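You operate a simulated robot arm through the tools that you are given. There is no shell and no other tool. Be economical: measure what you need, move in short steps, check, and stop when the job is done.

The job below is to be done with a simulated robot arm. You get a single attempt, and the scene is never put back.

JOB
Smooth the hat on the lathe with the purple pad, then box it.
Fine: put the pad back, switch off before you lift the hat, close the teal hat box; leave the speed lever alone. Set down upright: pad.

The check looks at the end state, three seconds after you hand in, the way a careful person would. Anything else that was tipped, shoved, dropped, spilled or broken makes it a failure.

ROBOT AND FRAMES
A 7-joint arm with a two-finger parallel gripper on a trunk, on a base that drives. Base frame: it is fixed to the floor where the robot stands at the start and does not move with it; the origin is under the middle of the robot, x ahead of it, y to its left, z up; the surface under the hand at the start is at about z = 860. Readings come in mm, rad, newtons and seconds.
With the tool pointing down near the work surface it reaches from about 280 to 740 mm from the robot's upright axis, wherever it stands. Its first joint turns from -2.007 to 2.007 rad. Places, roughly: black size dial [500, -700, 900]; black speed lever [500, 0, 1000]; blue steam button [500, -800, 900]; felt hat (32x32x11 cm) [800, 300, 1000]; hat box (37x37x14 cm) [600, -1400, 700]; lathe disc [800, 300, 1000]; red arm [900, -1200, 1000]; red lathe switch [500, 0, 900]; white plunger knob [1000, -1200, 1100]; yellow roller knob [800, -100, 1000]. Payload 3.91 kg.
The tool frame sits at the grasp point between the pads (the TCP): z along the fingers, y along the line on which they close. The tips reach 30 mm beyond it. The gripper opens to 110 mm. The fingers are 20 mm wide and 10 mm thick; the gripper's body (48 by 112 mm) begins 55 mm behind the TCP.
Orientation is told as [roll, pitch, yaw] about the base's x, y, z axes, in that order, counted from this pose: with the fingers straight down and closing along the base's y, the tool's x points along the base's -x, its y along +y and its z along -z.

CONTROLS
- The arm moves only by the tool servo_tool. Its argument "increments" is one flat list of numbers, 7 for each row, row after row: the shift along the tool's x, y, z in units of 30 mm (1.0 is 30 mm), then the turn, a rotation vector about the tool's x, y, z in units of 6 degrees (1.0 is 6 degrees), then the closure, from 0 (fully open) to 1 (shut). In form: [x, y, z, rx, ry, rz, fingers, x, y, z, rx, ry, rz, fingers, ...]. A call has 1 to 12 rows; each row shifts and turns the commanded pose from where the row before left it, along the tool's axes as they then stand. A call with a number of a shift or a turn outside -1 to 1 is refused whole. Each row takes 0.2 s and may step no farther than 50 mm and 0.15 rad from the row before; otherwise, or with a gripper value out of range, the whole call is refused. Where a pose cannot be reached the arm comes as near as it can. A force on the tool above 90 N (or 10 N above the force at the start of the call, whichever is more), or a blocked arm, ends the call early, and 0.2 s more pass. Each finger travels about 108 mm/s and halts on what it meets, pressing with about 26 N; the grip force reading is that of the motor and also rises with nothing between the fingers. The clock runs only during rows and for 0.2 s after the last one: add rows that do not move to give the fingers time. The reply holds the time, the measured pose of the TCP, the force on the tool along the base axes, the opening and the grip force, in the units named above and with some noise, with the torque about the TCP (base axes, N m) and any sound that the robot's microphone picked up.
- Cameras (640 x 400 px; columns grow to the right, rows downward): "scene" is now at [8.1, 134.2, 1783.7]; the picture's right is [-0.22, -0.98, 0.00], its down [-0.74, 0.17, -0.65] and it looks along [0.64, -0.14, -0.76] (base axes); focal length 256 px, centre (320, 200). "wrist" rides on the gripper at [72, 17, -103] in the tool frame; the picture's right is [-0.23, 0.97, 0.00], its down [-0.76, -0.18, -0.62] and it looks along [-0.61, -0.14, 0.78] (tool axes); focal length 222 px, centre (320, 200). There is no depth. A picture from a camera that has moved, and an enlarged one, comes with that camera's place and axes in the base frame and with its lens. The place of the scene camera against the robot may be out by one fixed shift of up to 12 mm in any direction.
- camera(camera): a new picture of that camera. The clock stands still meanwhile.
- slide_trunk(by): slides the trunk up (or, below 0, down) by that many mm; the arm and the scene camera ride with it, the base frame stays. It gives what a move gives, with no picture.
- steer(legs): drives the robot by 1 to 6 legs, each [ahead, turn to the left] in mm and rad, along the robot's own axes; the way and the turn of a leg run together, so that a leg with both is an arc; at most 1500 mm and 3.142 rad a leg. The arm and the cameras ride along, it lands a little off, and it stops where it bumps. It gives what a move gives.
- aim_head(pan, tilt): turns the head with the scene camera to pan (to the left, within 2.705 rad either way) and tilt (down, from -0.506 to 1.204), counted from straight ahead of the robot. It gives what a move gives.
- inspect(camera, box): a new picture of the part [left, top, right, bottom] of that camera's present view, enlarged. The clock stands still meanwhile.
- sign_off(): hands the job in; it is judged then, once.

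Work in short steps. Places have to be worked out from the pictures, the camera data and where the tool is seen: move nearer, look again, correct. Check each grasp and each placing, and mend what went wrong. You have 120 turns and 98 pictures in all, those below and enlarged ones among them. Open the gripper and draw the arm clear of the work before you hand the job in, unless the task says otherwise; then end with one line.

The tools are called after "Emit:" as a command line: name --argument value ..., lists and objects as JSON in quotes. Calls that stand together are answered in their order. servo_tool: Moves the arm, as the interface text tells. Its arguments: {"type":"object","properties":{"increments":{"type":"array"}},"required":["increments"]} The other tools are called the same way: slide_trunk (by) slides the trunk up or down; steer (legs) drives the base; aim_head (pan, tilt) turns the head that bears the scene camera; camera (camera) takes a picture; inspect (camera, box) takes an enlarged picture of a part of a camera's view; sign_off () hands the job in.

At the start:

```text
t: 0.0
eef_pos: [449.6, 61.2, 1388.2]
tool_rot: [0.001, -0.001, 0.0]
contact_force: [0.0, 0.3, 0.2]
torque: [-0.01, 0.0, 0.01]
width: 110.0
grasp_force: 0.0
trunk travel left (down, up): [-900.0, 90.0]
robot x, y, heading: [1.6, -0.2, -0.002]
head pan, tilt: [-0.222, 0.859]
```

scene: 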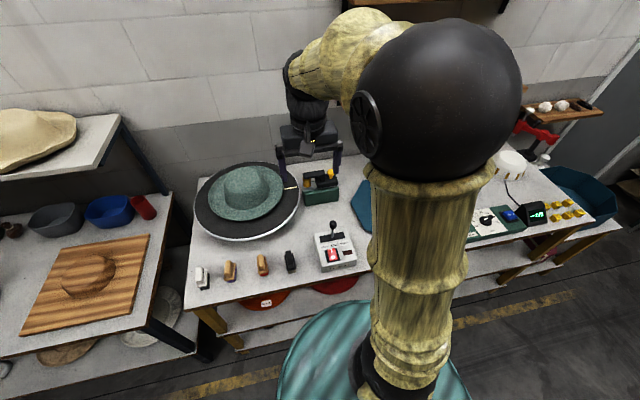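
wrist: 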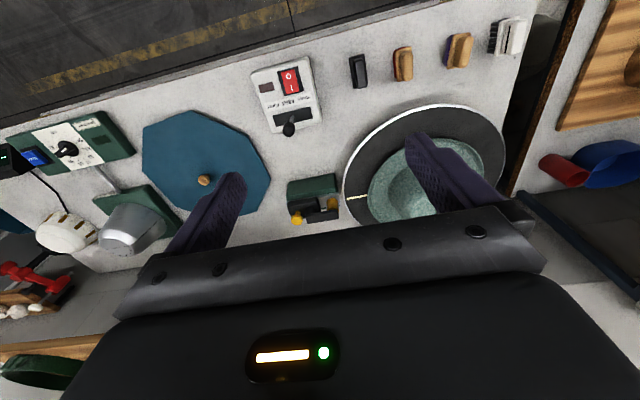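

The pictures show a lathe with the hat, a control box, four small pads/brushes at the front edge, and a teal lid. I enlarge the parts of interest to find the purple pad and the signs.

Emit:
inspect --camera "scene" --box '[180, 150, 380, 300]'

Emit:
inspect --camera "wrist" --box '[230, 10, 550, 210]'

Emit:
inspect --camera "scene" --box '[440, 80, 640, 260]'

```text
2.67 times, centred on (280, 225) of scene
camera zoom: at [8.1, 134.2, 1783.7], right [-0.22, -0.98, 0.0], down [-0.74, 0.17, -0.65], along [0.64, -0.14, -0.76], focal length 683 px, centre (427, 133)
```

zoom: 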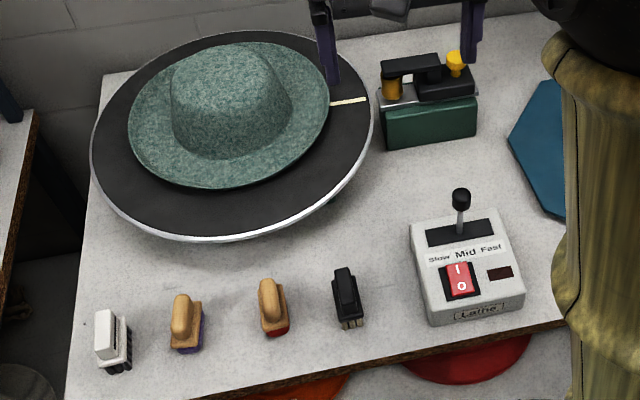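

```text
2.00 times, centred on (390, 110) of wrist
camera zoom: at [377.4, 76.4, 1490.9], right [0.23, 0.97, 0.0], down [0.76, -0.18, 0.62], along [0.61, -0.14, -0.78], focal length 444 px, centre (180, 380)
```

zoom: 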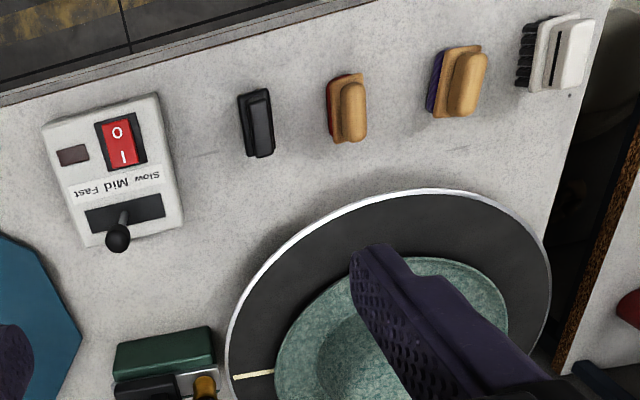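

```text
2.22 times, centred on (540, 170) of scene
camera zoom: at [8.1, 134.2, 1783.7], right [-0.22, -0.98, 0.0], down [-0.74, 0.17, -0.65], along [0.64, -0.14, -0.76], focal length 569 px, centre (-169, 267)
```

zoom: 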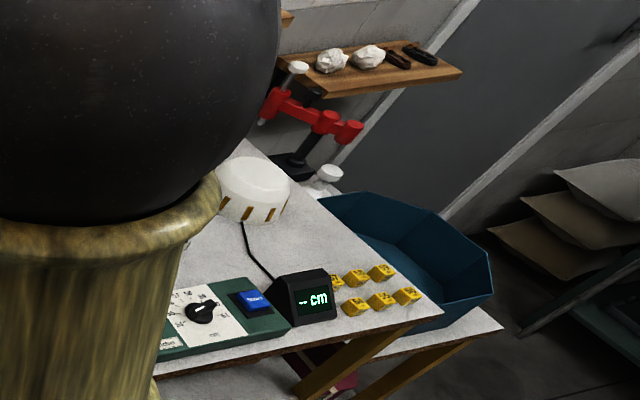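

The purple pad is the second block from the left, near (495, 372), and the switch near (460, -10). The hat is about 830 mm away, so I will need to get closer. I look down at the base's gap to the bench and at the box side.

Emit:
aim_head --pan 0.5 --tilt 1.15

Emit:
camera --camera "scene"

Emit:
aim_head --pan -1.1 --tilt 0.7

Emit:
camera --camera "scene"

```text
t: 1.1
eef_pos: [449.2, 61.4, 1388.7]
tool_rot: [-0.001, 0.002, 0.001]
contact_force: [1.2, 0.2, 0.1]
torque: [0.0, 0.02, -0.01]
width: 110.0
grasp_force: 0.0
trunk travel left (down, up): [-900.0, 90.0]
robot x, y, heading: [-2.1, 1.9, -0.007]
head pan, tilt: [0.499, 1.15]
```

```text
92 pictures are left
camera scene: at [-15.5, 179.7, 1763.6], right [0.48, -0.88, 0.0], down [-0.8, -0.44, -0.41], along [0.36, 0.2, -0.91], focal length 256 px, centre (320, 200)
```

scene: 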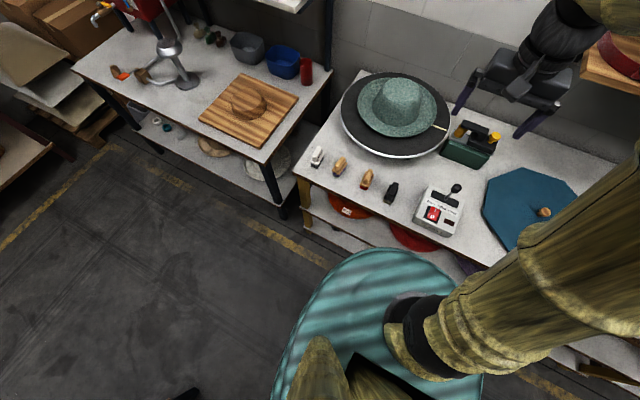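

```text
t: 2.8
eef_pos: [450.6, 60.7, 1388.1]
tool_rot: [-0.002, 0.0, 0.0]
contact_force: [0.2, -0.2, -0.4]
torque: [-0.04, 0.0, 0.03]
width: 110.0
grasp_force: 0.0
trunk travel left (down, up): [-900.0, 90.0]
robot x, y, heading: [-0.8, 5.5, 0.001]
head pan, tilt: [-1.1, 0.7]
```

```text
91 pictures are left
camera scene: at [-29.2, 75.7, 1796.7], right [-0.89, -0.45, 0.0], down [-0.29, 0.57, -0.76], along [0.35, -0.68, -0.64], focal length 256 px, centre (320, 200)
```

scene: 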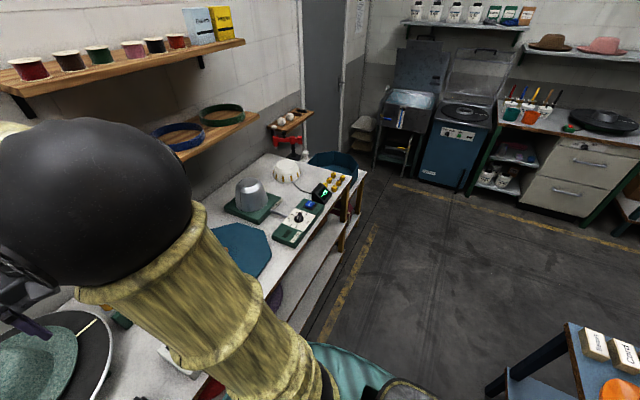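

The bench front edge is at about x = 385 and the robot's body radius is around 220–250. I move the robot left to y≈250 and slightly ahead so that hat, pad and switch are all in reach.

Emit:
steer --legs '[[0, 1.571], [250, 0], [0, -1.571], [60, 0]]'

Emit:
aim_head --pan 0.0 --tilt 0.9

Emit:
camera --camera "scene"

Emit:
camera --camera "wrist"

```text
t: 16.6
eef_pos: [499.1, 305.7, 1388.8]
tool_rot: [0.0, -0.003, -0.003]
contact_force: [-0.7, -0.4, 0.1]
torque: [0.0, -0.06, 0.02]
width: 110.4
grasp_force: 0.1
trunk travel left (down, up): [-900.0, 90.0]
robot x, y, heading: [53.2, 245.0, 0.002]
head pan, tilt: [-1.1, 0.7]
```

```text
t: 18.0
eef_pos: [502.9, 304.3, 1387.9]
tool_rot: [-0.001, -0.001, -0.004]
contact_force: [-0.3, -0.1, 0.5]
torque: [-0.01, -0.01, 0.0]
width: 110.1
grasp_force: 0.1
trunk travel left (down, up): [-900.0, 90.0]
robot x, y, heading: [52.9, 247.8, -0.002]
head pan, tilt: [0.0, 0.901]
```

```text
90 pictures are left
camera scene: at [59.0, 397.7, 1780.6], right [0.0, -1.0, 0.0], down [-0.78, 0.0, -0.62], along [0.62, 0.0, -0.78], focal length 256 px, centre (320, 200)
```

scene: 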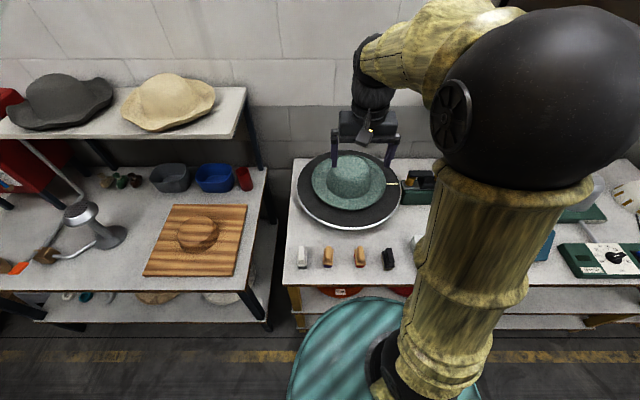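

```text
89 pictures are left
camera wrist: at [428.9, 321.2, 1491.1], right [0.23, 0.97, 0.0], down [0.76, -0.18, 0.62], along [0.61, -0.14, -0.78], focal length 222 px, centre (320, 200)
```

wrist: 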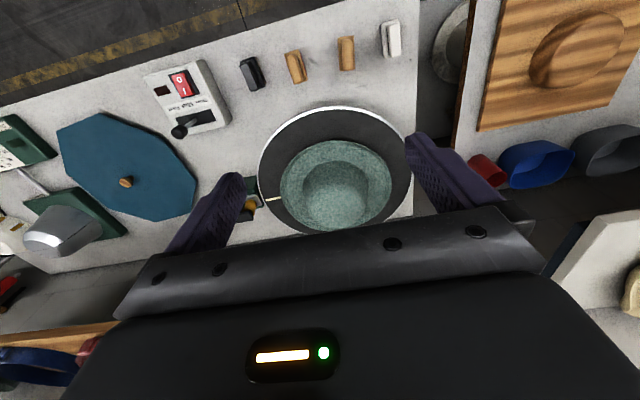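

Both pictures agree: the purple pad is near (495, 368). I lower the trunk for a lower, closer view of hat and pads.

Emit:
slide_trunk --by -250

Emit:
inspect --camera "scene" --box '[240, 100, 440, 260]'

Emit:
camera --camera "wrist"

```text
t: 20.5
eef_pos: [500.4, 304.8, 1139.6]
tool_rot: [0.001, 0.0, -0.004]
contact_force: [-0.4, -0.6, -0.4]
torque: [0.02, -0.02, -0.03]
width: 109.8
grasp_force: 0.0
trunk travel left (down, up): [-650.0, 340.0]
robot x, y, heading: [53.0, 247.5, 0.001]
head pan, tilt: [0.0, 0.901]
```

```text
2.50 times, centred on (340, 180) of scene
camera zoom: at [59.1, 397.7, 1530.6], right [0.0, -1.0, 0.0], down [-0.78, 0.0, -0.62], along [0.62, 0.0, -0.78], focal length 640 px, centre (270, 250)
```

zoom: 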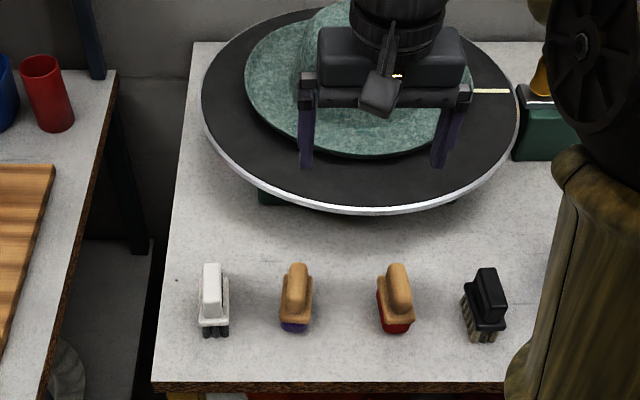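

```text
87 pictures are left
camera wrist: at [428.9, 321.2, 1241.1], right [0.23, 0.97, 0.0], down [0.76, -0.18, 0.62], along [0.61, -0.14, -0.78], focal length 222 px, centre (320, 200)
```

wrist: 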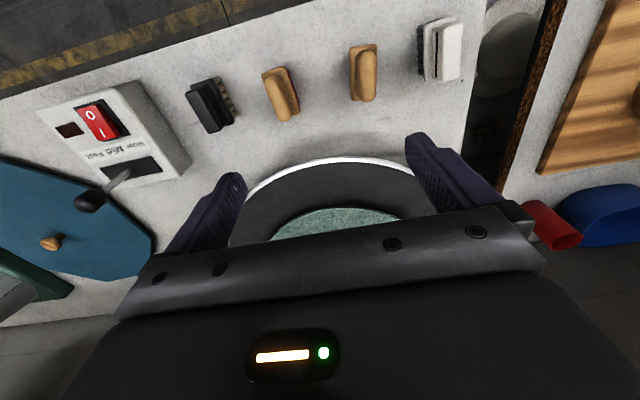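

The hat is a green felt hat on a flat disc. The switch's "I" end is the far end, near (479, -19), and the lever knob is about 70 mm behind it, near (552, -50). I first bring the closed fingers over the switch, high up.

Emit:
servo_tool --increments '[0.1, -1, 0, 0, 0, 0, 1, 0.1, -1, 0, 0, 0, 0, 1, 0.1, -1, 0, 0, 0, 0, 1, 0.1, -1, 0, 0, 0, 0, 1, 0.1, -1, 0, 0, 0, 0, 1, 0.1, -1, 0, 0, 0, 0, 1, 0.1, -1, 0, 0, 0, 0, 1, 0, -1, 0, 0, 0, 0, 1, 0, -1, 0, 0, 0, 0, 1, 0, -1, 0, 0, 0, 0, 1, 0, -0.8, 0, 0, 0, 0, 1, 0, 0, 0, 0, 0, 0, 1]'

Emit:
camera --camera "wrist"

Emit:
aim_head --pan -0.6 --tilt 0.8

Emit:
camera --camera "scene"

```text
t: 23.1
eef_pos: [478.4, -19.6, 1139.1]
tool_rot: [-0.002, 0.001, -0.004]
contact_force: [0.1, 0.4, -0.5]
torque: [0.01, 0.01, 0.01]
width: 0.0
grasp_force: 26.0
trunk travel left (down, up): [-650.0, 340.0]
robot x, y, heading: [52.5, 248.5, 0.003]
head pan, tilt: [0.0, 0.901]
```

```text
86 pictures are left
camera wrist: at [406.9, -3.1, 1242.2], right [0.23, 0.97, 0.0], down [0.76, -0.18, 0.62], along [0.61, -0.14, -0.78], focal length 222 px, centre (320, 200)
```

wrist: 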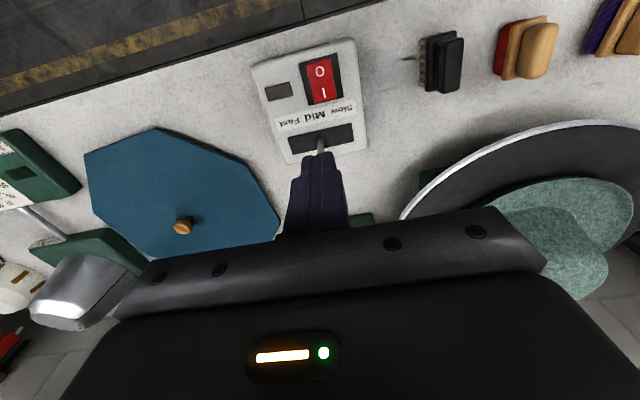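

```text
t: 24.1
eef_pos: [478.7, -19.4, 1140.4]
tool_rot: [0.0, -0.001, -0.003]
contact_force: [0.3, 0.2, -0.3]
torque: [0.03, 0.01, 0.0]
width: 0.2
grasp_force: 25.9
trunk travel left (down, up): [-650.0, 340.0]
robot x, y, heading: [51.9, 244.7, 0.004]
head pan, tilt: [-0.6, 0.799]
```

```text
85 pictures are left
camera scene: at [50.2, 352.2, 1538.4], right [-0.56, -0.83, 0.0], down [-0.59, 0.4, -0.7], along [0.58, -0.39, -0.72], focal length 256 px, centre (320, 200)
```

scene: 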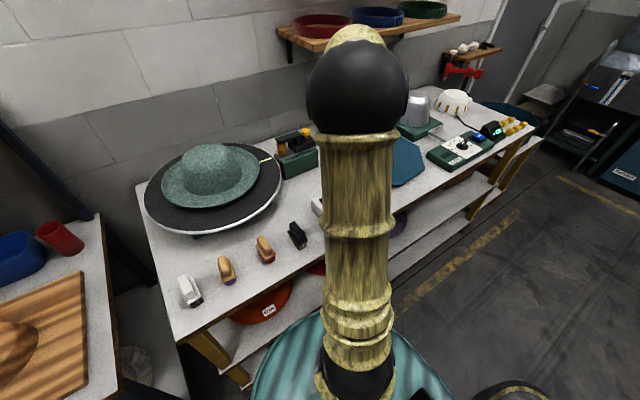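

The "I" mark triangulates to (478, -15, 929). I shift slightly to (481, -14) and descend to just above it.

Emit:
servo_tool --increments '[-0.1, 0.17, 1, 0, 0, 0, 1, 0, 0, 1, 0, 0, 0, 1, 0, 0, 1, 0, 0, 0, 1, 0, 0, 1, 0, 0, 0, 1, 0, 0, 1, 0, 0, 0, 1, 0, 0, 0.5, 0, 0, 0, 1, 0, 0, 0, 0, 0, 0, 1]'

Emit:
camera --camera "wrist"

```text
t: 25.7
eef_pos: [482.4, -11.9, 974.0]
tool_rot: [0.0, 0.0, -0.003]
contact_force: [0.7, 1.1, -0.3]
torque: [0.03, -0.01, 0.01]
width: 0.1
grasp_force: 26.7
trunk travel left (down, up): [-650.0, 340.0]
robot x, y, heading: [49.0, 242.9, 0.006]
head pan, tilt: [-0.6, 0.799]
```

```text
84 pictures are left
camera wrist: at [409.1, 2.5, 1076.1], right [0.23, 0.97, 0.0], down [0.76, -0.18, 0.62], along [0.61, -0.14, -0.78], focal length 222 px, centre (320, 200)
```

wrist: 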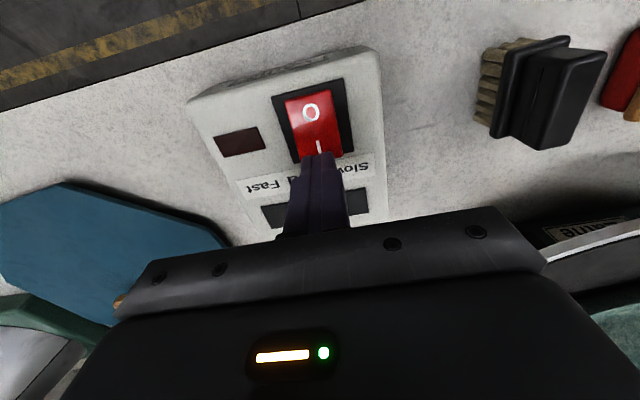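

The tips are just over the "I" end; I press down in small steps.

Emit:
servo_tool --increments '[0, 0, 0.25, 0, 0, 0, 1, 0, 0, 0.15, 0, 0, 0, 1, 0, 0, 0.15, 0, 0, 0, 1, 0, 0, 0.15, 0, 0, 0, 1]'

Emit:
camera --camera "wrist"

```text
t: 26.7
eef_pos: [483.1, -13.9, 956.5]
tool_rot: [-0.002, -0.006, -0.004]
contact_force: [4.3, 3.8, 36.0]
torque: [0.15, 0.22, 0.11]
width: 0.2
grasp_force: 25.5
trunk travel left (down, up): [-650.0, 340.0]
robot x, y, heading: [53.8, 246.3, 0.002]
head pan, tilt: [-0.6, 0.799]
```

```text
83 pictures are left
camera wrist: at [409.0, 3.3, 1058.7], right [0.23, 0.97, 0.0], down [0.76, -0.18, 0.63], along [0.61, -0.15, -0.78], focal length 222 px, centre (320, 200)
```

wrist: 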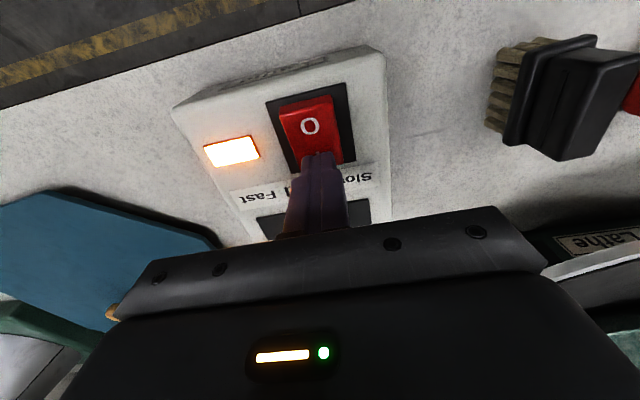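

The lamp is lit: the lathe is on. I lift off and travel towards the pad, opening the gripper partly.

Emit:
servo_tool --increments '[0, 0, -1, 0, 0, 0, 1, 0, 0, -1, 0, 0, 0, 1, 0, 0, -1, 0, 0, 0, 1, 0, 0, -1, 0, 0, 0, 1, 0, 0, -1, 0, 0, 0, 1, 0, 1, -0.3, 0, 0, 0, 0.4, 0, 1, 0, 0, 0, 0, 0.4, 0, 1, 0, 0, 0, 0, 0.4, 0, 1, 0, 0, 0, 0, 0.4, 0, 1, 0, 0, 0, 0, 0.4, 0, 1, 0, 0, 0, 0, 0.4, 0, 1, 0, 0, 0, 0, 0.4]'

Emit:
servo_tool --increments '[0, 1, 0, 0, 0, 0, 0.4, 0, 1, 0, 0, 0, 0, 0.4, 0, 1, 0, 0, 0, 0, 0.4, 0, 1, 0, 0, 0, 0, 0.4, 0, 1, 0, 0, 0, 0, 0.4, 0, 0.6, 0, 0, 0, 0, 0.4, 0, 0, 0, 0, 0, 0, 0.4]'

Emit:
camera --camera "wrist"

Emit:
camera --camera "scene"

```text
t: 29.3
eef_pos: [482.8, 196.6, 1110.0]
tool_rot: [0.0, -0.002, -0.003]
contact_force: [-0.2, -0.2, -0.7]
torque: [-0.05, 0.0, -0.01]
width: 65.8
grasp_force: 0.0
trunk travel left (down, up): [-650.0, 340.0]
robot x, y, heading: [53.1, 246.6, -0.003]
head pan, tilt: [-0.6, 0.799]
```

```text
t: 30.9
eef_pos: [481.7, 363.6, 1111.9]
tool_rot: [0.0, 0.0, -0.002]
contact_force: [-0.4, -0.3, -0.5]
torque: [-0.01, 0.03, 0.0]
width: 66.1
grasp_force: 0.1
trunk travel left (down, up): [-650.0, 340.0]
robot x, y, heading: [53.5, 246.9, -0.002]
head pan, tilt: [-0.6, 0.799]
```

```text
82 pictures are left
camera wrist: at [409.9, 380.1, 1213.5], right [0.23, 0.97, 0.0], down [0.76, -0.18, 0.62], along [0.61, -0.14, -0.78], focal length 222 px, centre (320, 200)
```

wrist: 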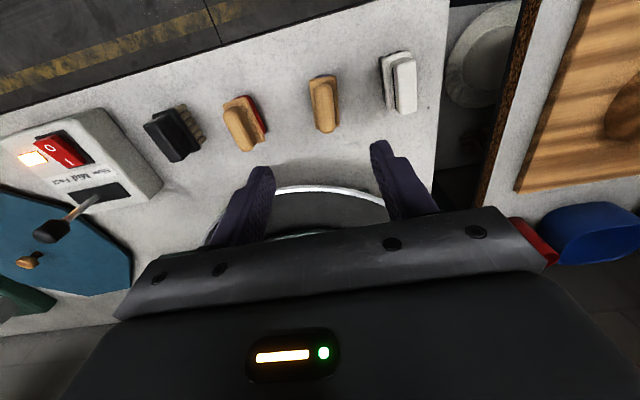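

```text
81 pictures are left
camera scene: at [50.1, 352.1, 1538.5], right [-0.57, -0.82, 0.0], down [-0.59, 0.41, -0.7], along [0.57, -0.39, -0.72], focal length 256 px, centre (320, 200)
```

scene: 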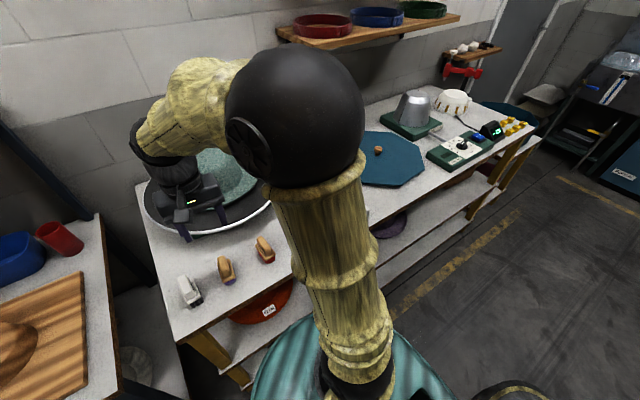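

I enlarge the pad to get its handle's centre and direction.

Emit:
inspect --camera "wrist" --box '[270, 50, 390, 150]'

```text
4.00 times, centred on (330, 100) of wrist
camera zoom: at [409.9, 380.1, 1213.5], right [0.23, 0.97, 0.0], down [0.76, -0.18, 0.62], along [0.61, -0.14, -0.78], focal length 888 px, centre (280, 600)
```

zoom: 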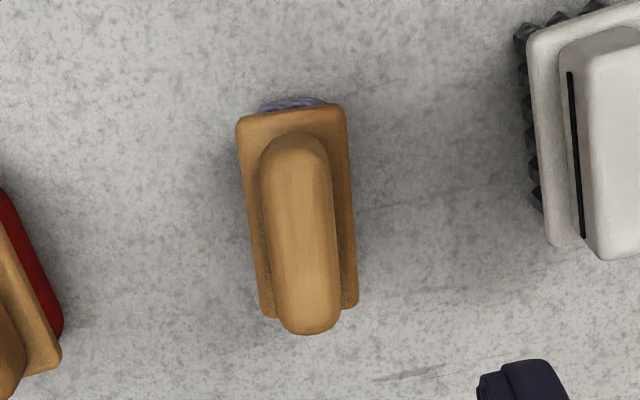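

Handle is about 23 mm wide, centred near (492, 368), turned about -6.7°. I align and descend most of the way.

Emit:
servo_tool --increments '[-0.35, 0.15, 0.5, 0, 0, 0, 0.4, 0, 0, 1, 0, 0, 1, 0.4, 0, 0, 1, 0, 0, 0.1, 0.4, 0, 0, 1, 0, 0, 0, 0.4, 0, 0, 1, 0, 0, 0, 0.4, 0, 0, 0.3, 0, 0, 0, 0.4, 0, 0, 0, 0, 0, 0, 0.4]'

Emit:
camera --camera "wrist"

Emit:
inspect --camera "scene" --box '[130, 180, 290, 300]'

```text
t: 32.5
eef_pos: [494.5, 368.7, 967.1]
tool_rot: [0.001, 0.002, -0.119]
contact_force: [0.0, -0.1, 0.4]
torque: [0.04, -0.02, -0.01]
width: 65.9
grasp_force: 0.1
trunk travel left (down, up): [-650.0, 340.0]
robot x, y, heading: [50.5, 243.5, 0.002]
head pan, tilt: [-0.6, 0.799]
```

```text
79 pictures are left
camera wrist: at [425.2, 393.3, 1069.4], right [0.34, 0.94, 0.0], down [0.73, -0.27, 0.62], along [0.59, -0.21, -0.78], focal length 222 px, centre (320, 200)
```

wrist: 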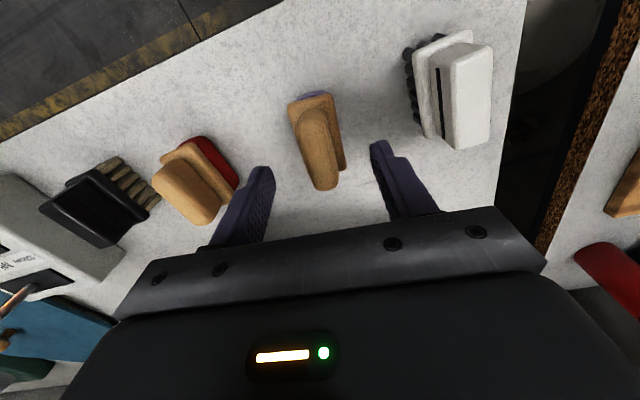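

```text
3.33 times, centred on (210, 240) of scene
camera zoom: at [50.1, 352.2, 1538.4], right [-0.57, -0.82, 0.0], down [-0.59, 0.41, -0.7], along [0.57, -0.39, -0.72], focal length 854 px, centre (687, 67)
```

zoom: 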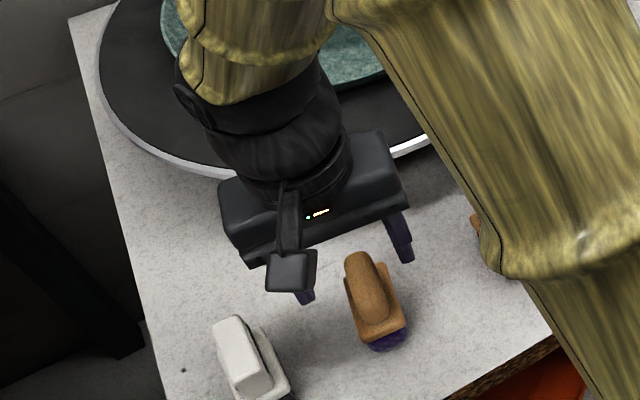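

Alignment is good. I descend to TCP ≈ 930 and close on the handle.

Emit:
servo_tool --increments '[0, 0, 0.6, 0, 0, 0, 0.4, 0, 0, 0.6, 0, 0, 0, 0.4, 0, 0, 0, 0, 0, 0, 1, 0, 0, 0, 0, 0, 0, 1, 0, 0, 0, 0, 0, 0, 1]'

Emit:
camera --camera "wrist"

Emit:
inspect --camera "scene" --box '[130, 180, 290, 300]'

```text
t: 33.7
eef_pos: [494.5, 369.1, 931.3]
tool_rot: [-0.002, 0.0, -0.12]
contact_force: [-0.9, 0.1, -0.3]
torque: [-0.05, 0.0, 0.03]
width: 21.5
grasp_force: 26.3
trunk travel left (down, up): [-650.0, 340.0]
robot x, y, heading: [49.5, 244.7, -0.002]
head pan, tilt: [-0.6, 0.799]
```

```text
77 pictures are left
camera wrist: at [424.6, 393.5, 1033.9], right [0.34, 0.94, 0.0], down [0.73, -0.27, 0.62], along [0.59, -0.21, -0.78], focal length 222 px, centre (320, 200)
```

wrist: 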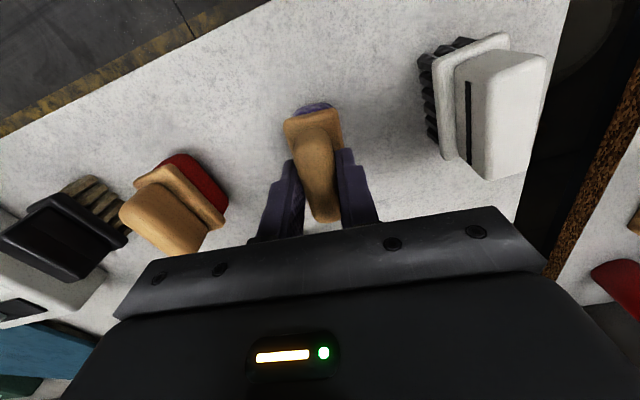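

```text
3.33 times, centred on (210, 240) of scene
camera zoom: at [50.1, 352.2, 1538.4], right [-0.57, -0.82, 0.0], down [-0.59, 0.41, -0.7], along [0.57, -0.39, -0.72], focal length 854 px, centre (687, 67)
```

zoom: 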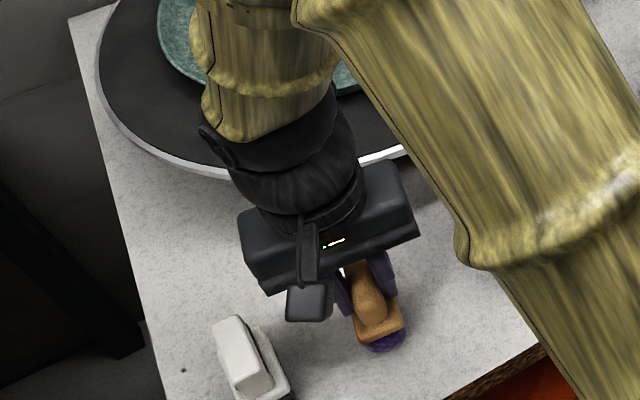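

The handle is held at 21.5 mm width. I'd like a slightly deeper grip: open a little, go 7 mm lower, close, then lift 20 mm to test.

Emit:
servo_tool --increments '[0, 0, 0, 0, 0, 0, 0.6, 0, 0, 0, 0, 0, 0, 0.6, 0, 0, 0.23, 0, 0, 0, 0.6, 0, 0, 0, 0, 0, 0, 1, 0, 0, 0, 0, 0, 0, 1]'

Emit:
servo_tool --increments '[0, 0, -0.5, 0, 0, 0, 1, 0, 0, -0.5, 0, 0, 0, 1, 0, 0, 0, 0, 0, 0, 1]'

Emit:
inspect --camera "wrist" --box '[240, 80, 400, 240]'

```text
t: 34.9
eef_pos: [495.8, 369.3, 924.9]
tool_rot: [0.0, -0.003, -0.119]
contact_force: [1.0, -0.2, 1.8]
torque: [0.01, 0.03, -0.01]
width: 35.0
grasp_force: 26.0
trunk travel left (down, up): [-650.0, 340.0]
robot x, y, heading: [50.9, 249.3, 0.005]
head pan, tilt: [-0.6, 0.799]
```

```text
t: 35.7
eef_pos: [494.2, 369.1, 954.7]
tool_rot: [0.0, 0.0, -0.119]
contact_force: [-0.5, 0.1, -0.1]
torque: [0.01, 0.0, 0.02]
width: 21.3
grasp_force: 26.0
trunk travel left (down, up): [-650.0, 340.0]
robot x, y, heading: [49.3, 245.5, 0.001]
head pan, tilt: [-0.6, 0.799]
```

```text
2.50 times, centred on (320, 160) of wrist
camera zoom: at [423.8, 393.5, 1057.6], right [0.34, 0.94, 0.0], down [0.74, -0.27, 0.62], along [0.59, -0.21, -0.78], focal length 555 px, centre (320, 300)
```

zoom: 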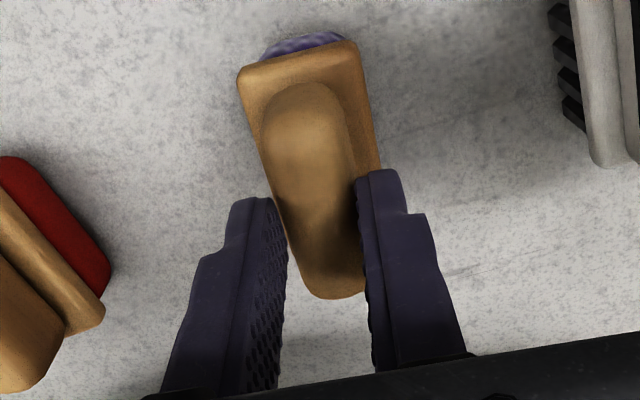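

The lower attempt caught the plate (35 mm) and the reading then went to 21 mm. I check whether the pad hangs in the fingers or still stands on the bench.

Emit:
inspect --camera "scene" --box '[130, 180, 290, 300]'

Emit:
camera --camera "wrist"

```text
3.33 times, centred on (210, 240) of scene
camera zoom: at [50.3, 352.3, 1538.4], right [-0.57, -0.82, 0.0], down [-0.59, 0.41, -0.7], along [0.57, -0.39, -0.72], focal length 854 px, centre (687, 67)
```

zoom: 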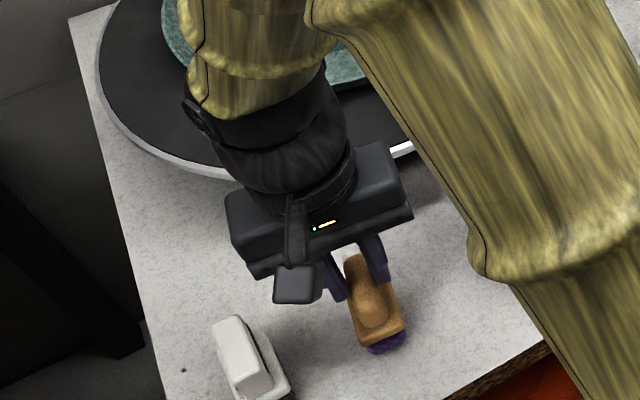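

```text
73 pictures are left
camera wrist: at [423.8, 393.5, 1057.6], right [0.34, 0.94, 0.0], down [0.74, -0.27, 0.62], along [0.59, -0.21, -0.78], focal length 222 px, centre (320, 200)
```

wrist: 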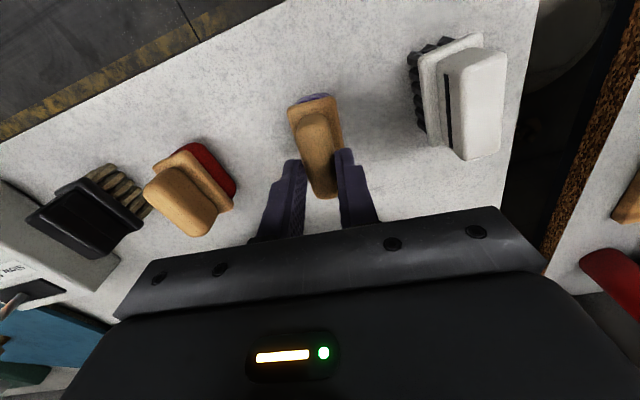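

The pad still stands on the bench (slipped off when caught by its plate), and the grip was ~10 mm behind the handle's centre, which is near x = 484. I re-open, shift 10 mm toward the robot and grip the handle again at TCP 931.

Emit:
servo_tool --increments '[0, 0, 0, 0, 0, 0, 0.45, 0, 0, 0, 0, 0, 0, 0.45, 0.33, 0, 0, 0, 0, 0, 0.45, 0, 0, 0.4, 0, 0, 0, 0.45, 0, 0, 0.38, 0, 0, 0, 0.45, 0, 0, 0, 0, 0, 0, 0.45]'

Emit:
inspect --camera "wrist" --box '[220, 60, 420, 220]'

```text
t: 37.1
eef_pos: [485.3, 369.3, 933.9]
tool_rot: [-0.001, -0.001, -0.118]
contact_force: [0.0, 0.4, -0.1]
torque: [-0.04, -0.02, 0.01]
width: 60.9
grasp_force: 0.0
trunk travel left (down, up): [-650.0, 340.0]
robot x, y, heading: [54.4, 250.8, -0.004]
head pan, tilt: [-0.6, 0.799]
```

```text
2.50 times, centred on (320, 140) of wrist
camera zoom: at [414.7, 394.5, 1035.0], right [0.34, 0.94, 0.0], down [0.73, -0.27, 0.62], along [0.59, -0.21, -0.78], focal length 555 px, centre (320, 350)
```

zoom: 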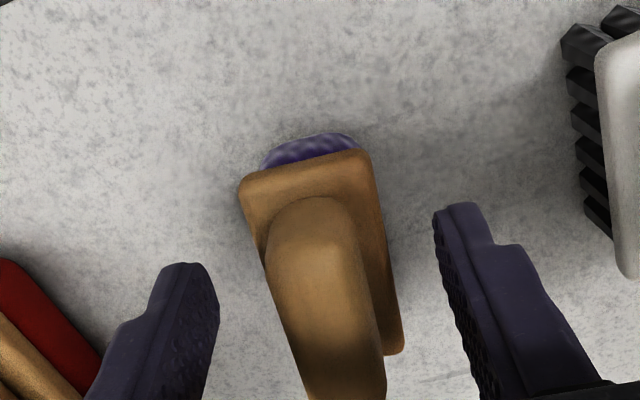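

The pad stands normally between the fingers. I close and lift 45 mm to test.

Emit:
servo_tool --increments '[0, 0, 0.07, 0, 0, 0, 0.6, 0, 0, 0, 0, 0, 0, 1, 0, 0, 0, 0, 0, 0, 1, 0, 0, 0, 0, 0, 0, 1]'

Emit:
servo_tool --increments '[0, 0, -0.5, 0, 0, 0, 1, 0, 0, -0.5, 0, 0, 0, 1, 0, 0, -0.5, 0, 0, 0, 1, 0, 0, -0.5, 0, 0, 0, 1, 0, 0, 0, 0, 0, 0, 1]'

Emit:
camera --camera "wrist"

Emit:
inspect --camera "scene" --box '[130, 180, 290, 300]'

```text
t: 38.1
eef_pos: [484.5, 369.9, 931.9]
tool_rot: [0.0, -0.001, -0.117]
contact_force: [0.2, 0.7, 0.5]
torque: [-0.03, -0.03, -0.03]
width: 21.5
grasp_force: 26.3
trunk travel left (down, up): [-650.0, 340.0]
robot x, y, heading: [49.4, 248.1, 0.001]
head pan, tilt: [-0.6, 0.799]
```

```text
t: 39.3
eef_pos: [484.0, 368.6, 991.1]
tool_rot: [0.0, -0.001, -0.119]
contact_force: [0.3, 0.4, -1.1]
torque: [-0.01, 0.0, 0.05]
width: 21.6
grasp_force: 25.8
trunk travel left (down, up): [-650.0, 340.0]
robot x, y, heading: [53.1, 245.0, -0.001]
head pan, tilt: [-0.6, 0.799]
```

```text
71 pictures are left
camera wrist: at [414.1, 393.9, 1093.3], right [0.34, 0.94, 0.0], down [0.74, -0.27, 0.62], along [0.59, -0.21, -0.78], focal length 222 px, centre (320, 200)
```

wrist: 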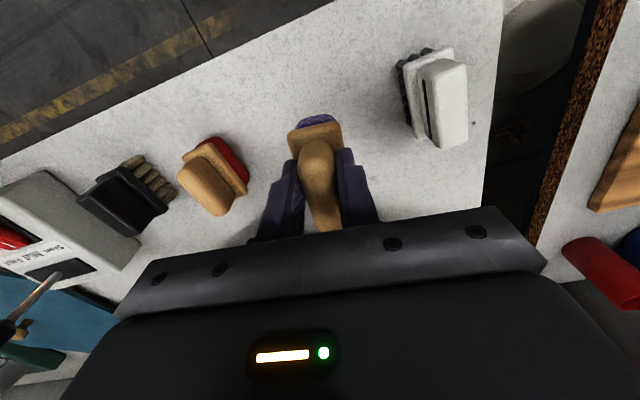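

```text
3.33 times, centred on (210, 240) of scene
camera zoom: at [50.3, 352.2, 1538.4], right [-0.57, -0.82, 0.0], down [-0.59, 0.41, -0.7], along [0.57, -0.39, -0.72], focal length 854 px, centre (687, 67)
```

zoom: 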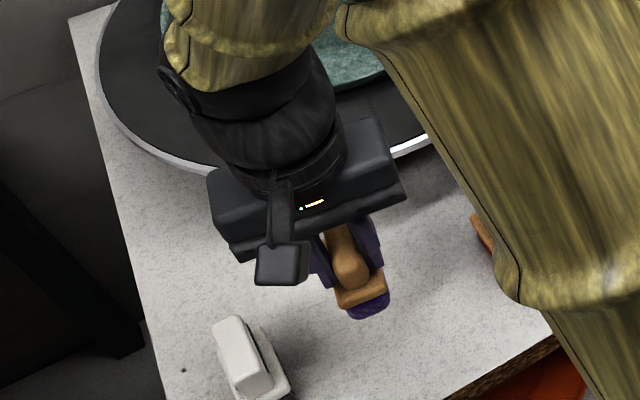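

The pad is lifted cleanly (home: TCP (484.5, 369.5, 931.5), yaw -0.118; pad bottom 71 mm below TCP). Now I raise it and move it aside to see the hat's profile and rotation.

Emit:
servo_tool --increments '[0, 0, -1, 0, 0, 0, 1, 0, 0, -1, 0, 0, 0, 1, 0, 0, -1, 0, 0, 0, 1, 0, 0, -1, 0, 0, 0, 1, 0, -1, 0, 0, 0, 0, 1, 0, -1, 0, 0, 0, 0, 1, 0, -1, 0, 0, 0, 0, 1, 0, -1, 0, 0, 0, 0, 1, 0, -1, 0, 0, 0, 0, 1, 0, -1, 0, 0, 0, 0, 1, 0, -1, 0, 0, 0, 0, 1]'

Emit:
aim_head --pan -0.1 --tilt 0.65

Emit:
camera --camera "scene"

```text
t: 41.7
eef_pos: [456.7, 161.6, 1108.9]
tool_rot: [0.0, 0.001, -0.118]
contact_force: [-0.4, 0.5, -1.0]
torque: [-0.02, -0.03, 0.01]
width: 21.6
grasp_force: 26.0
trunk travel left (down, up): [-650.0, 340.0]
robot x, y, heading: [46.9, 243.2, -0.001]
head pan, tilt: [-0.6, 0.799]
```

```text
t: 42.7
eef_pos: [457.9, 163.1, 1108.6]
tool_rot: [0.0, 0.0, -0.117]
contact_force: [-0.2, 0.8, -2.2]
torque: [0.0, 0.05, -0.01]
width: 21.6
grasp_force: 25.6
trunk travel left (down, up): [-650.0, 340.0]
robot x, y, heading: [51.7, 249.3, -0.001]
head pan, tilt: [-0.099, 0.649]
```

```text
69 pictures are left
camera scene: at [70.0, 389.0, 1551.0], right [-0.1, -0.99, 0.0], down [-0.6, 0.06, -0.8], along [0.79, -0.08, -0.6], focal length 256 px, centre (320, 200)
```

scene: 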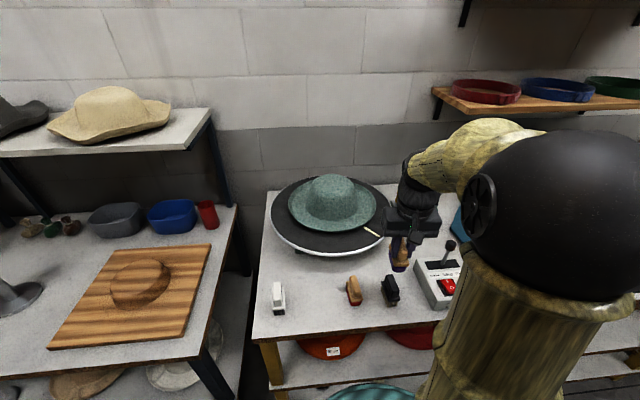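

I zoom on the hat for its profile.

Emit:
inspect --camera "scene" --box '[260, 160, 400, 260]'

Emit:
servo_tool --increments '[0, 0, 0, 0, 0, 0, 1, 0, 0, 0, 0, 0, 0, 1]'

Emit:
inspect --camera "scene" --box '[260, 160, 400, 260]'

```text
4.00 times, centred on (330, 210) of scene
camera zoom: at [70.0, 389.0, 1551.0], right [-0.1, -0.99, 0.0], down [-0.6, 0.06, -0.8], along [0.79, -0.08, -0.6], focal length 1025 px, centre (280, 160)
```

zoom: 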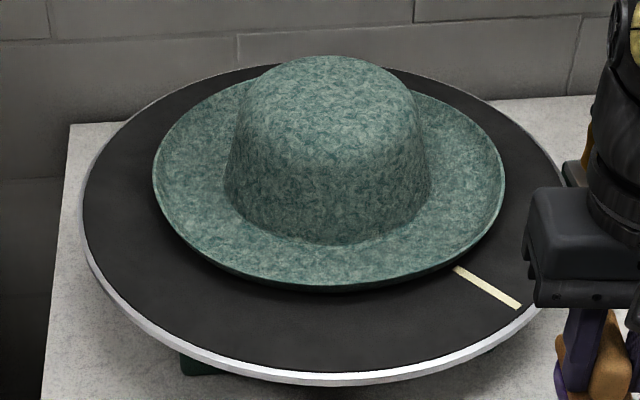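

```text
t: 43.3
eef_pos: [458.6, 162.3, 1108.9]
tool_rot: [-0.002, 0.0, -0.119]
contact_force: [0.7, 0.0, -1.1]
torque: [-0.03, -0.06, -0.01]
width: 21.7
grasp_force: 26.3
trunk travel left (down, up): [-650.0, 340.0]
robot x, y, heading: [52.3, 246.7, 0.002]
head pan, tilt: [-0.099, 0.649]
```

```text
4.00 times, centred on (330, 210) of scene
camera zoom: at [70.0, 389.1, 1551.0], right [-0.1, -0.99, 0.0], down [-0.6, 0.06, -0.8], along [0.79, -0.08, -0.6], focal length 1025 px, centre (280, 160)
```

zoom: 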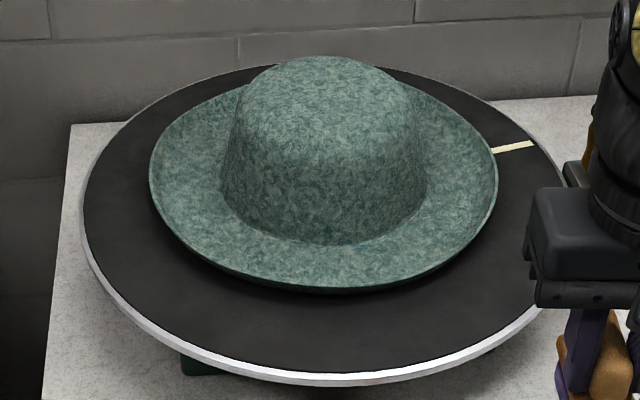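

The lathe spins anticlockwise. I estimate the hat centre at (797, 273), brim radius 160, crown radius ~88, brim z ≈ 975, crown top ≈ 1070. I bring the pad above the near brim (672, 273) and start turning it to lie along the brim.

Emit:
servo_tool --increments '[0, 0, -0.7, 0, 0, 0, 1, -0.95, 0.645, 0, 0, 0, 0, 1, -0.95, 0.645, 0, 0, 0, 0, 1, -0.95, 0.645, 0, 0, 0, 0, 1, -0.95, 0.645, 0, 0, 0, 0, 1, -0.95, 0.645, 0, 0, 0, 0, 1, -0.95, 0.645, 0, 0, 0, 0, 1, -0.95, 0.645, 0, 0, 0, 0, 1, 0, 0, 0, 0, 0, 1, 1, 0, 0, 0, 0, 0, 1, 1, 0, 0, 0, 0, 0, 1, 1, 0, 0, 0, 0, 0, 1, 1]'

Emit:
servo_tool --increments '[0, 0, 0, 0, 0, 1, 1, 0, 0, 0, 0, 0, 1, 1, 0, 0, 0, 0, 0, 1, 1, 0, 0, 0, 0, 0, 1, 1, 0, 0, 0, 0, 0, 1, 1, 0, 0, 0, 0, 0, 1, 1, 0, 0, 0, 0, 0, 1, 1, 0, 0, 0, 0, 0, 1, 1, 0, 0, 0, 0, 0, 1, 1, 0, 0, 0, 0, 0, 0.9, 1, 0, 0, 0, 0, 0, 0, 1]'

Emit:
camera --camera "wrist"

Emit:
camera --camera "scene"

```text
t: 45.9
eef_pos: [673.3, 272.2, 1131.0]
tool_rot: [0.0, 0.0, -0.538]
contact_force: [-0.5, 0.8, 0.0]
torque: [0.03, 0.03, 0.02]
width: 21.6
grasp_force: 25.7
trunk travel left (down, up): [-650.0, 340.0]
robot x, y, heading: [52.6, 244.9, -0.001]
head pan, tilt: [-0.099, 0.649]
```

```text
t: 48.3
eef_pos: [672.6, 272.4, 1130.5]
tool_rot: [0.001, 0.0, -1.577]
contact_force: [-0.1, 0.5, -0.9]
torque: [0.01, 0.01, 0.02]
width: 21.5
grasp_force: 26.3
trunk travel left (down, up): [-650.0, 340.0]
robot x, y, heading: [51.8, 244.2, 0.001]
head pan, tilt: [-0.099, 0.649]
```

```text
66 pictures are left
camera wrist: at [690.8, 343.4, 1232.5], right [0.97, -0.23, 0.0], down [-0.18, -0.76, 0.62], along [-0.14, -0.61, -0.78], focal length 222 px, centre (320, 200)
```

wrist: 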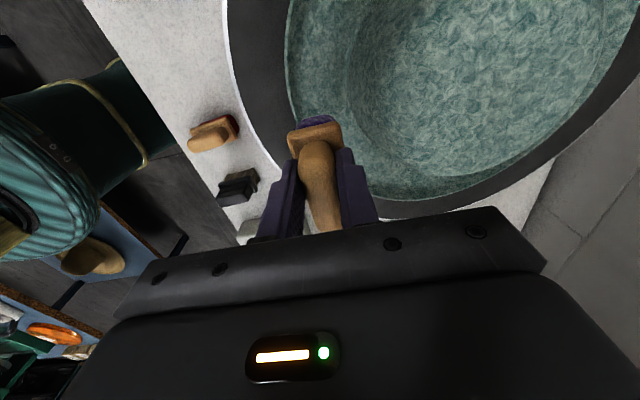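

```text
65 pictures are left
camera scene: at [70.2, 389.2, 1551.0], right [-0.1, -0.99, 0.0], down [-0.6, 0.06, -0.8], along [0.79, -0.08, -0.6], focal length 256 px, centre (320, 200)
```

scene: 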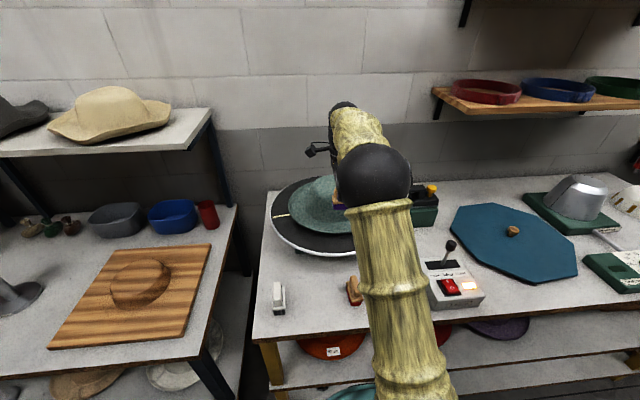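

The pad now lies tangentially over the near brim. I descend 55 mm, then step.

Emit:
servo_tool --increments '[0, 0, 0.8, 0, 0, 0, 1, 0, 0, 0.8, 0, 0, 0, 1, 0, 0, 0.2, 0, 0, 0, 1, 0, 0, 0, 0, 0, 0, 1]'

Emit:
inspect --camera "wrist" --box '[200, 0, 460, 240]'

```text
t: 49.3
eef_pos: [673.7, 273.4, 1076.6]
tool_rot: [0.0, 0.0, -1.575]
contact_force: [-1.3, -0.2, -0.4]
torque: [0.02, -0.01, 0.01]
width: 21.5
grasp_force: 26.0
trunk travel left (down, up): [-650.0, 340.0]
robot x, y, heading: [55.8, 246.6, 0.0]
head pan, tilt: [-0.099, 0.649]
```

```text
1.67 times, centred on (330, 120) of wrist
camera zoom: at [690.5, 343.7, 1179.2], right [0.97, -0.23, 0.0], down [-0.18, -0.76, 0.62], along [-0.14, -0.61, -0.78], focal length 370 px, centre (303, 333)
```

zoom: 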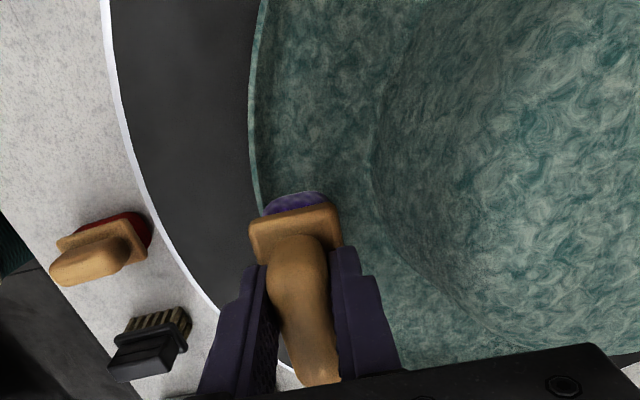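

Still above the brim with no contact. I step down in 5 mm increments.

Emit:
servo_tool --increments '[0, -0.1, 0.2, 0, 0, 0, 1, 0, 0, 0.17, 0, 0, 0, 1, 0, 0, 0.17, 0, 0, 0, 1]'

Emit:
servo_tool --increments '[0, 0, 0.13, 0, 0, 0, 1, 0, 0, 0.13, 0, 0, 0, 1]'

```text
t: 50.1
eef_pos: [670.2, 272.6, 1060.7]
tool_rot: [0.0, 0.0, -1.574]
contact_force: [-0.7, -0.5, -1.6]
torque: [-0.02, 0.01, -0.01]
width: 21.8
grasp_force: 25.8
trunk travel left (down, up): [-650.0, 340.0]
robot x, y, heading: [54.3, 247.3, 0.001]
head pan, tilt: [-0.099, 0.649]
```

```text
t: 50.7
eef_pos: [671.7, 270.5, 1057.4]
tool_rot: [0.012, -0.004, -1.575]
contact_force: [2.1, -10.0, 32.0]
torque: [-0.99, 0.28, 0.0]
width: 21.6
grasp_force: 25.2
trunk travel left (down, up): [-650.0, 340.0]
robot x, y, heading: [51.4, 244.1, -0.003]
head pan, tilt: [-0.099, 0.649]
```

Contact: 32 N down, with drag along -y from the spinning brim. I ease off slightly and hold for a few turns.

Emit:
servo_tool --increments '[0, 0, -0.1, 0, 0, 0, 1, 0, 0, 0, 0, 0, 0, 1, 0, 0, 0, 0, 0, 0, 1, 0, 0, 0, 0, 0, 0, 1, 0, 0, 0, 0, 0, 0, 1, 0, 0, 0, 0, 0, 0, 1, 0, 0, 0, 0, 0, 0, 1, 0, 0, 0, 0, 0, 0, 1, 0, 0, 0, 0, 0, 0, 1, 0, 0, 0, 0, 0, 0, 1]'

Emit:
inspect --camera "wrist" --box '[200, 0, 460, 240]'

```text
t: 52.9
eef_pos: [669.4, 270.7, 1057.3]
tool_rot: [0.003, -0.001, -1.573]
contact_force: [6.9, -8.3, 29.7]
torque: [-0.83, -0.05, 0.04]
width: 21.7
grasp_force: 25.6
trunk travel left (down, up): [-650.0, 340.0]
robot x, y, heading: [55.0, 249.4, -0.0]
head pan, tilt: [-0.099, 0.649]
```

```text
1.67 times, centred on (330, 120) of wrist
camera zoom: at [686.8, 342.9, 1159.9], right [0.97, -0.23, 0.0], down [-0.18, -0.76, 0.62], along [-0.14, -0.61, -0.78], focal length 370 px, centre (303, 333)
```

zoom: 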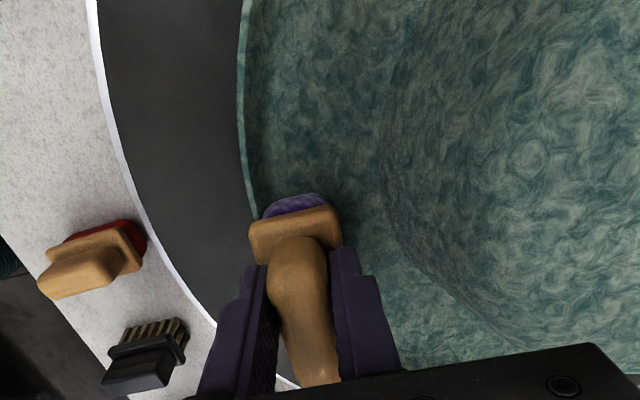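

The felt's pale fuzz is fading across the hat, so this works. I hold on, slowly moving 12 mm inward on the brim.

Emit:
servo_tool --increments '[0, 0.1, 0, 0, 0, 0, 1, 0, 0.1, 0, 0, 0, 0, 1, 0, 0.1, 0, 0, 0, 0, 1, 0, 0.1, 0, 0, 0, 0, 1, 0, 0, 0, 0, 0, 0, 1, 0, 0, 0, 0, 0, 0, 1, 0, 0, 0, 0, 0, 0, 1, 0, 0, 0, 0, 0, 0, 1, 0, 0, 0, 0, 0, 0, 1, 0, 0, 0, 0, 0, 0, 1, 0, 0, 0, 0, 0, 0, 1, 0, 0, 0, 0, 0, 0, 1]'

Emit:
inspect --camera "wrist" --box '[200, 0, 460, 240]'

```text
t: 55.5
eef_pos: [683.8, 273.7, 1055.9]
tool_rot: [0.0, -0.001, -1.574]
contact_force: [-0.8, -0.2, -1.5]
torque: [0.04, 0.0, 0.0]
width: 21.4
grasp_force: 26.4
trunk travel left (down, up): [-650.0, 340.0]
robot x, y, heading: [52.4, 247.9, -0.001]
head pan, tilt: [-0.099, 0.649]
```

```text
1.67 times, centred on (330, 120) of wrist
camera zoom: at [700.3, 343.9, 1157.9], right [0.97, -0.23, 0.0], down [-0.18, -0.76, 0.62], along [-0.14, -0.61, -0.78], focal length 370 px, centre (303, 333)
```

zoom: 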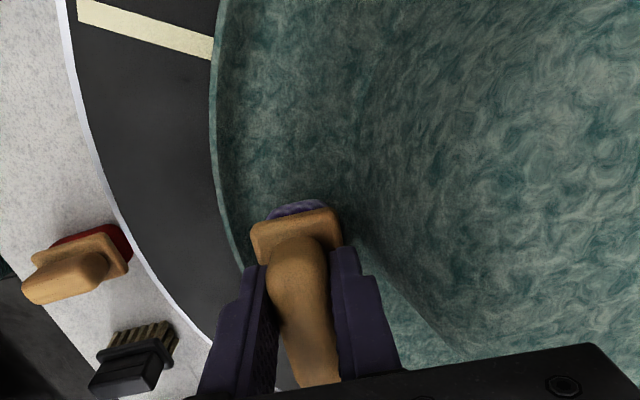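

Contact was lost as the brim dips inward. I step down to contact again.

Emit:
servo_tool --increments '[0, 0, 0.1, 0, 0, 0, 1, 0, 0, 0.1, 0, 0, 0, 1, 0, 0, 0, 0, 0, 0, 1]'

```text
t: 56.3
eef_pos: [684.3, 272.7, 1049.4]
tool_rot: [0.0, 0.0, -1.574]
contact_force: [-0.4, 0.0, -0.1]
torque: [0.03, 0.01, 0.02]
width: 21.6
grasp_force: 25.7
trunk travel left (down, up): [-650.0, 340.0]
robot x, y, heading: [53.7, 248.6, 0.005]
head pan, tilt: [-0.099, 0.649]
```

Emit:
servo_tool --increments '[0, 0, 0.1, 0, 0, 0, 1, 0, 0, 0.08, 0, 0, 0, 1]'

```text
t: 56.9
eef_pos: [682.5, 272.4, 1044.5]
tool_rot: [-0.001, -0.001, -1.575]
contact_force: [0.3, -0.1, -0.9]
torque: [0.0, -0.03, -0.03]
width: 21.6
grasp_force: 26.3
trunk travel left (down, up): [-650.0, 340.0]
robot x, y, heading: [53.1, 242.2, -0.007]
head pan, tilt: [-0.099, 0.649]
```

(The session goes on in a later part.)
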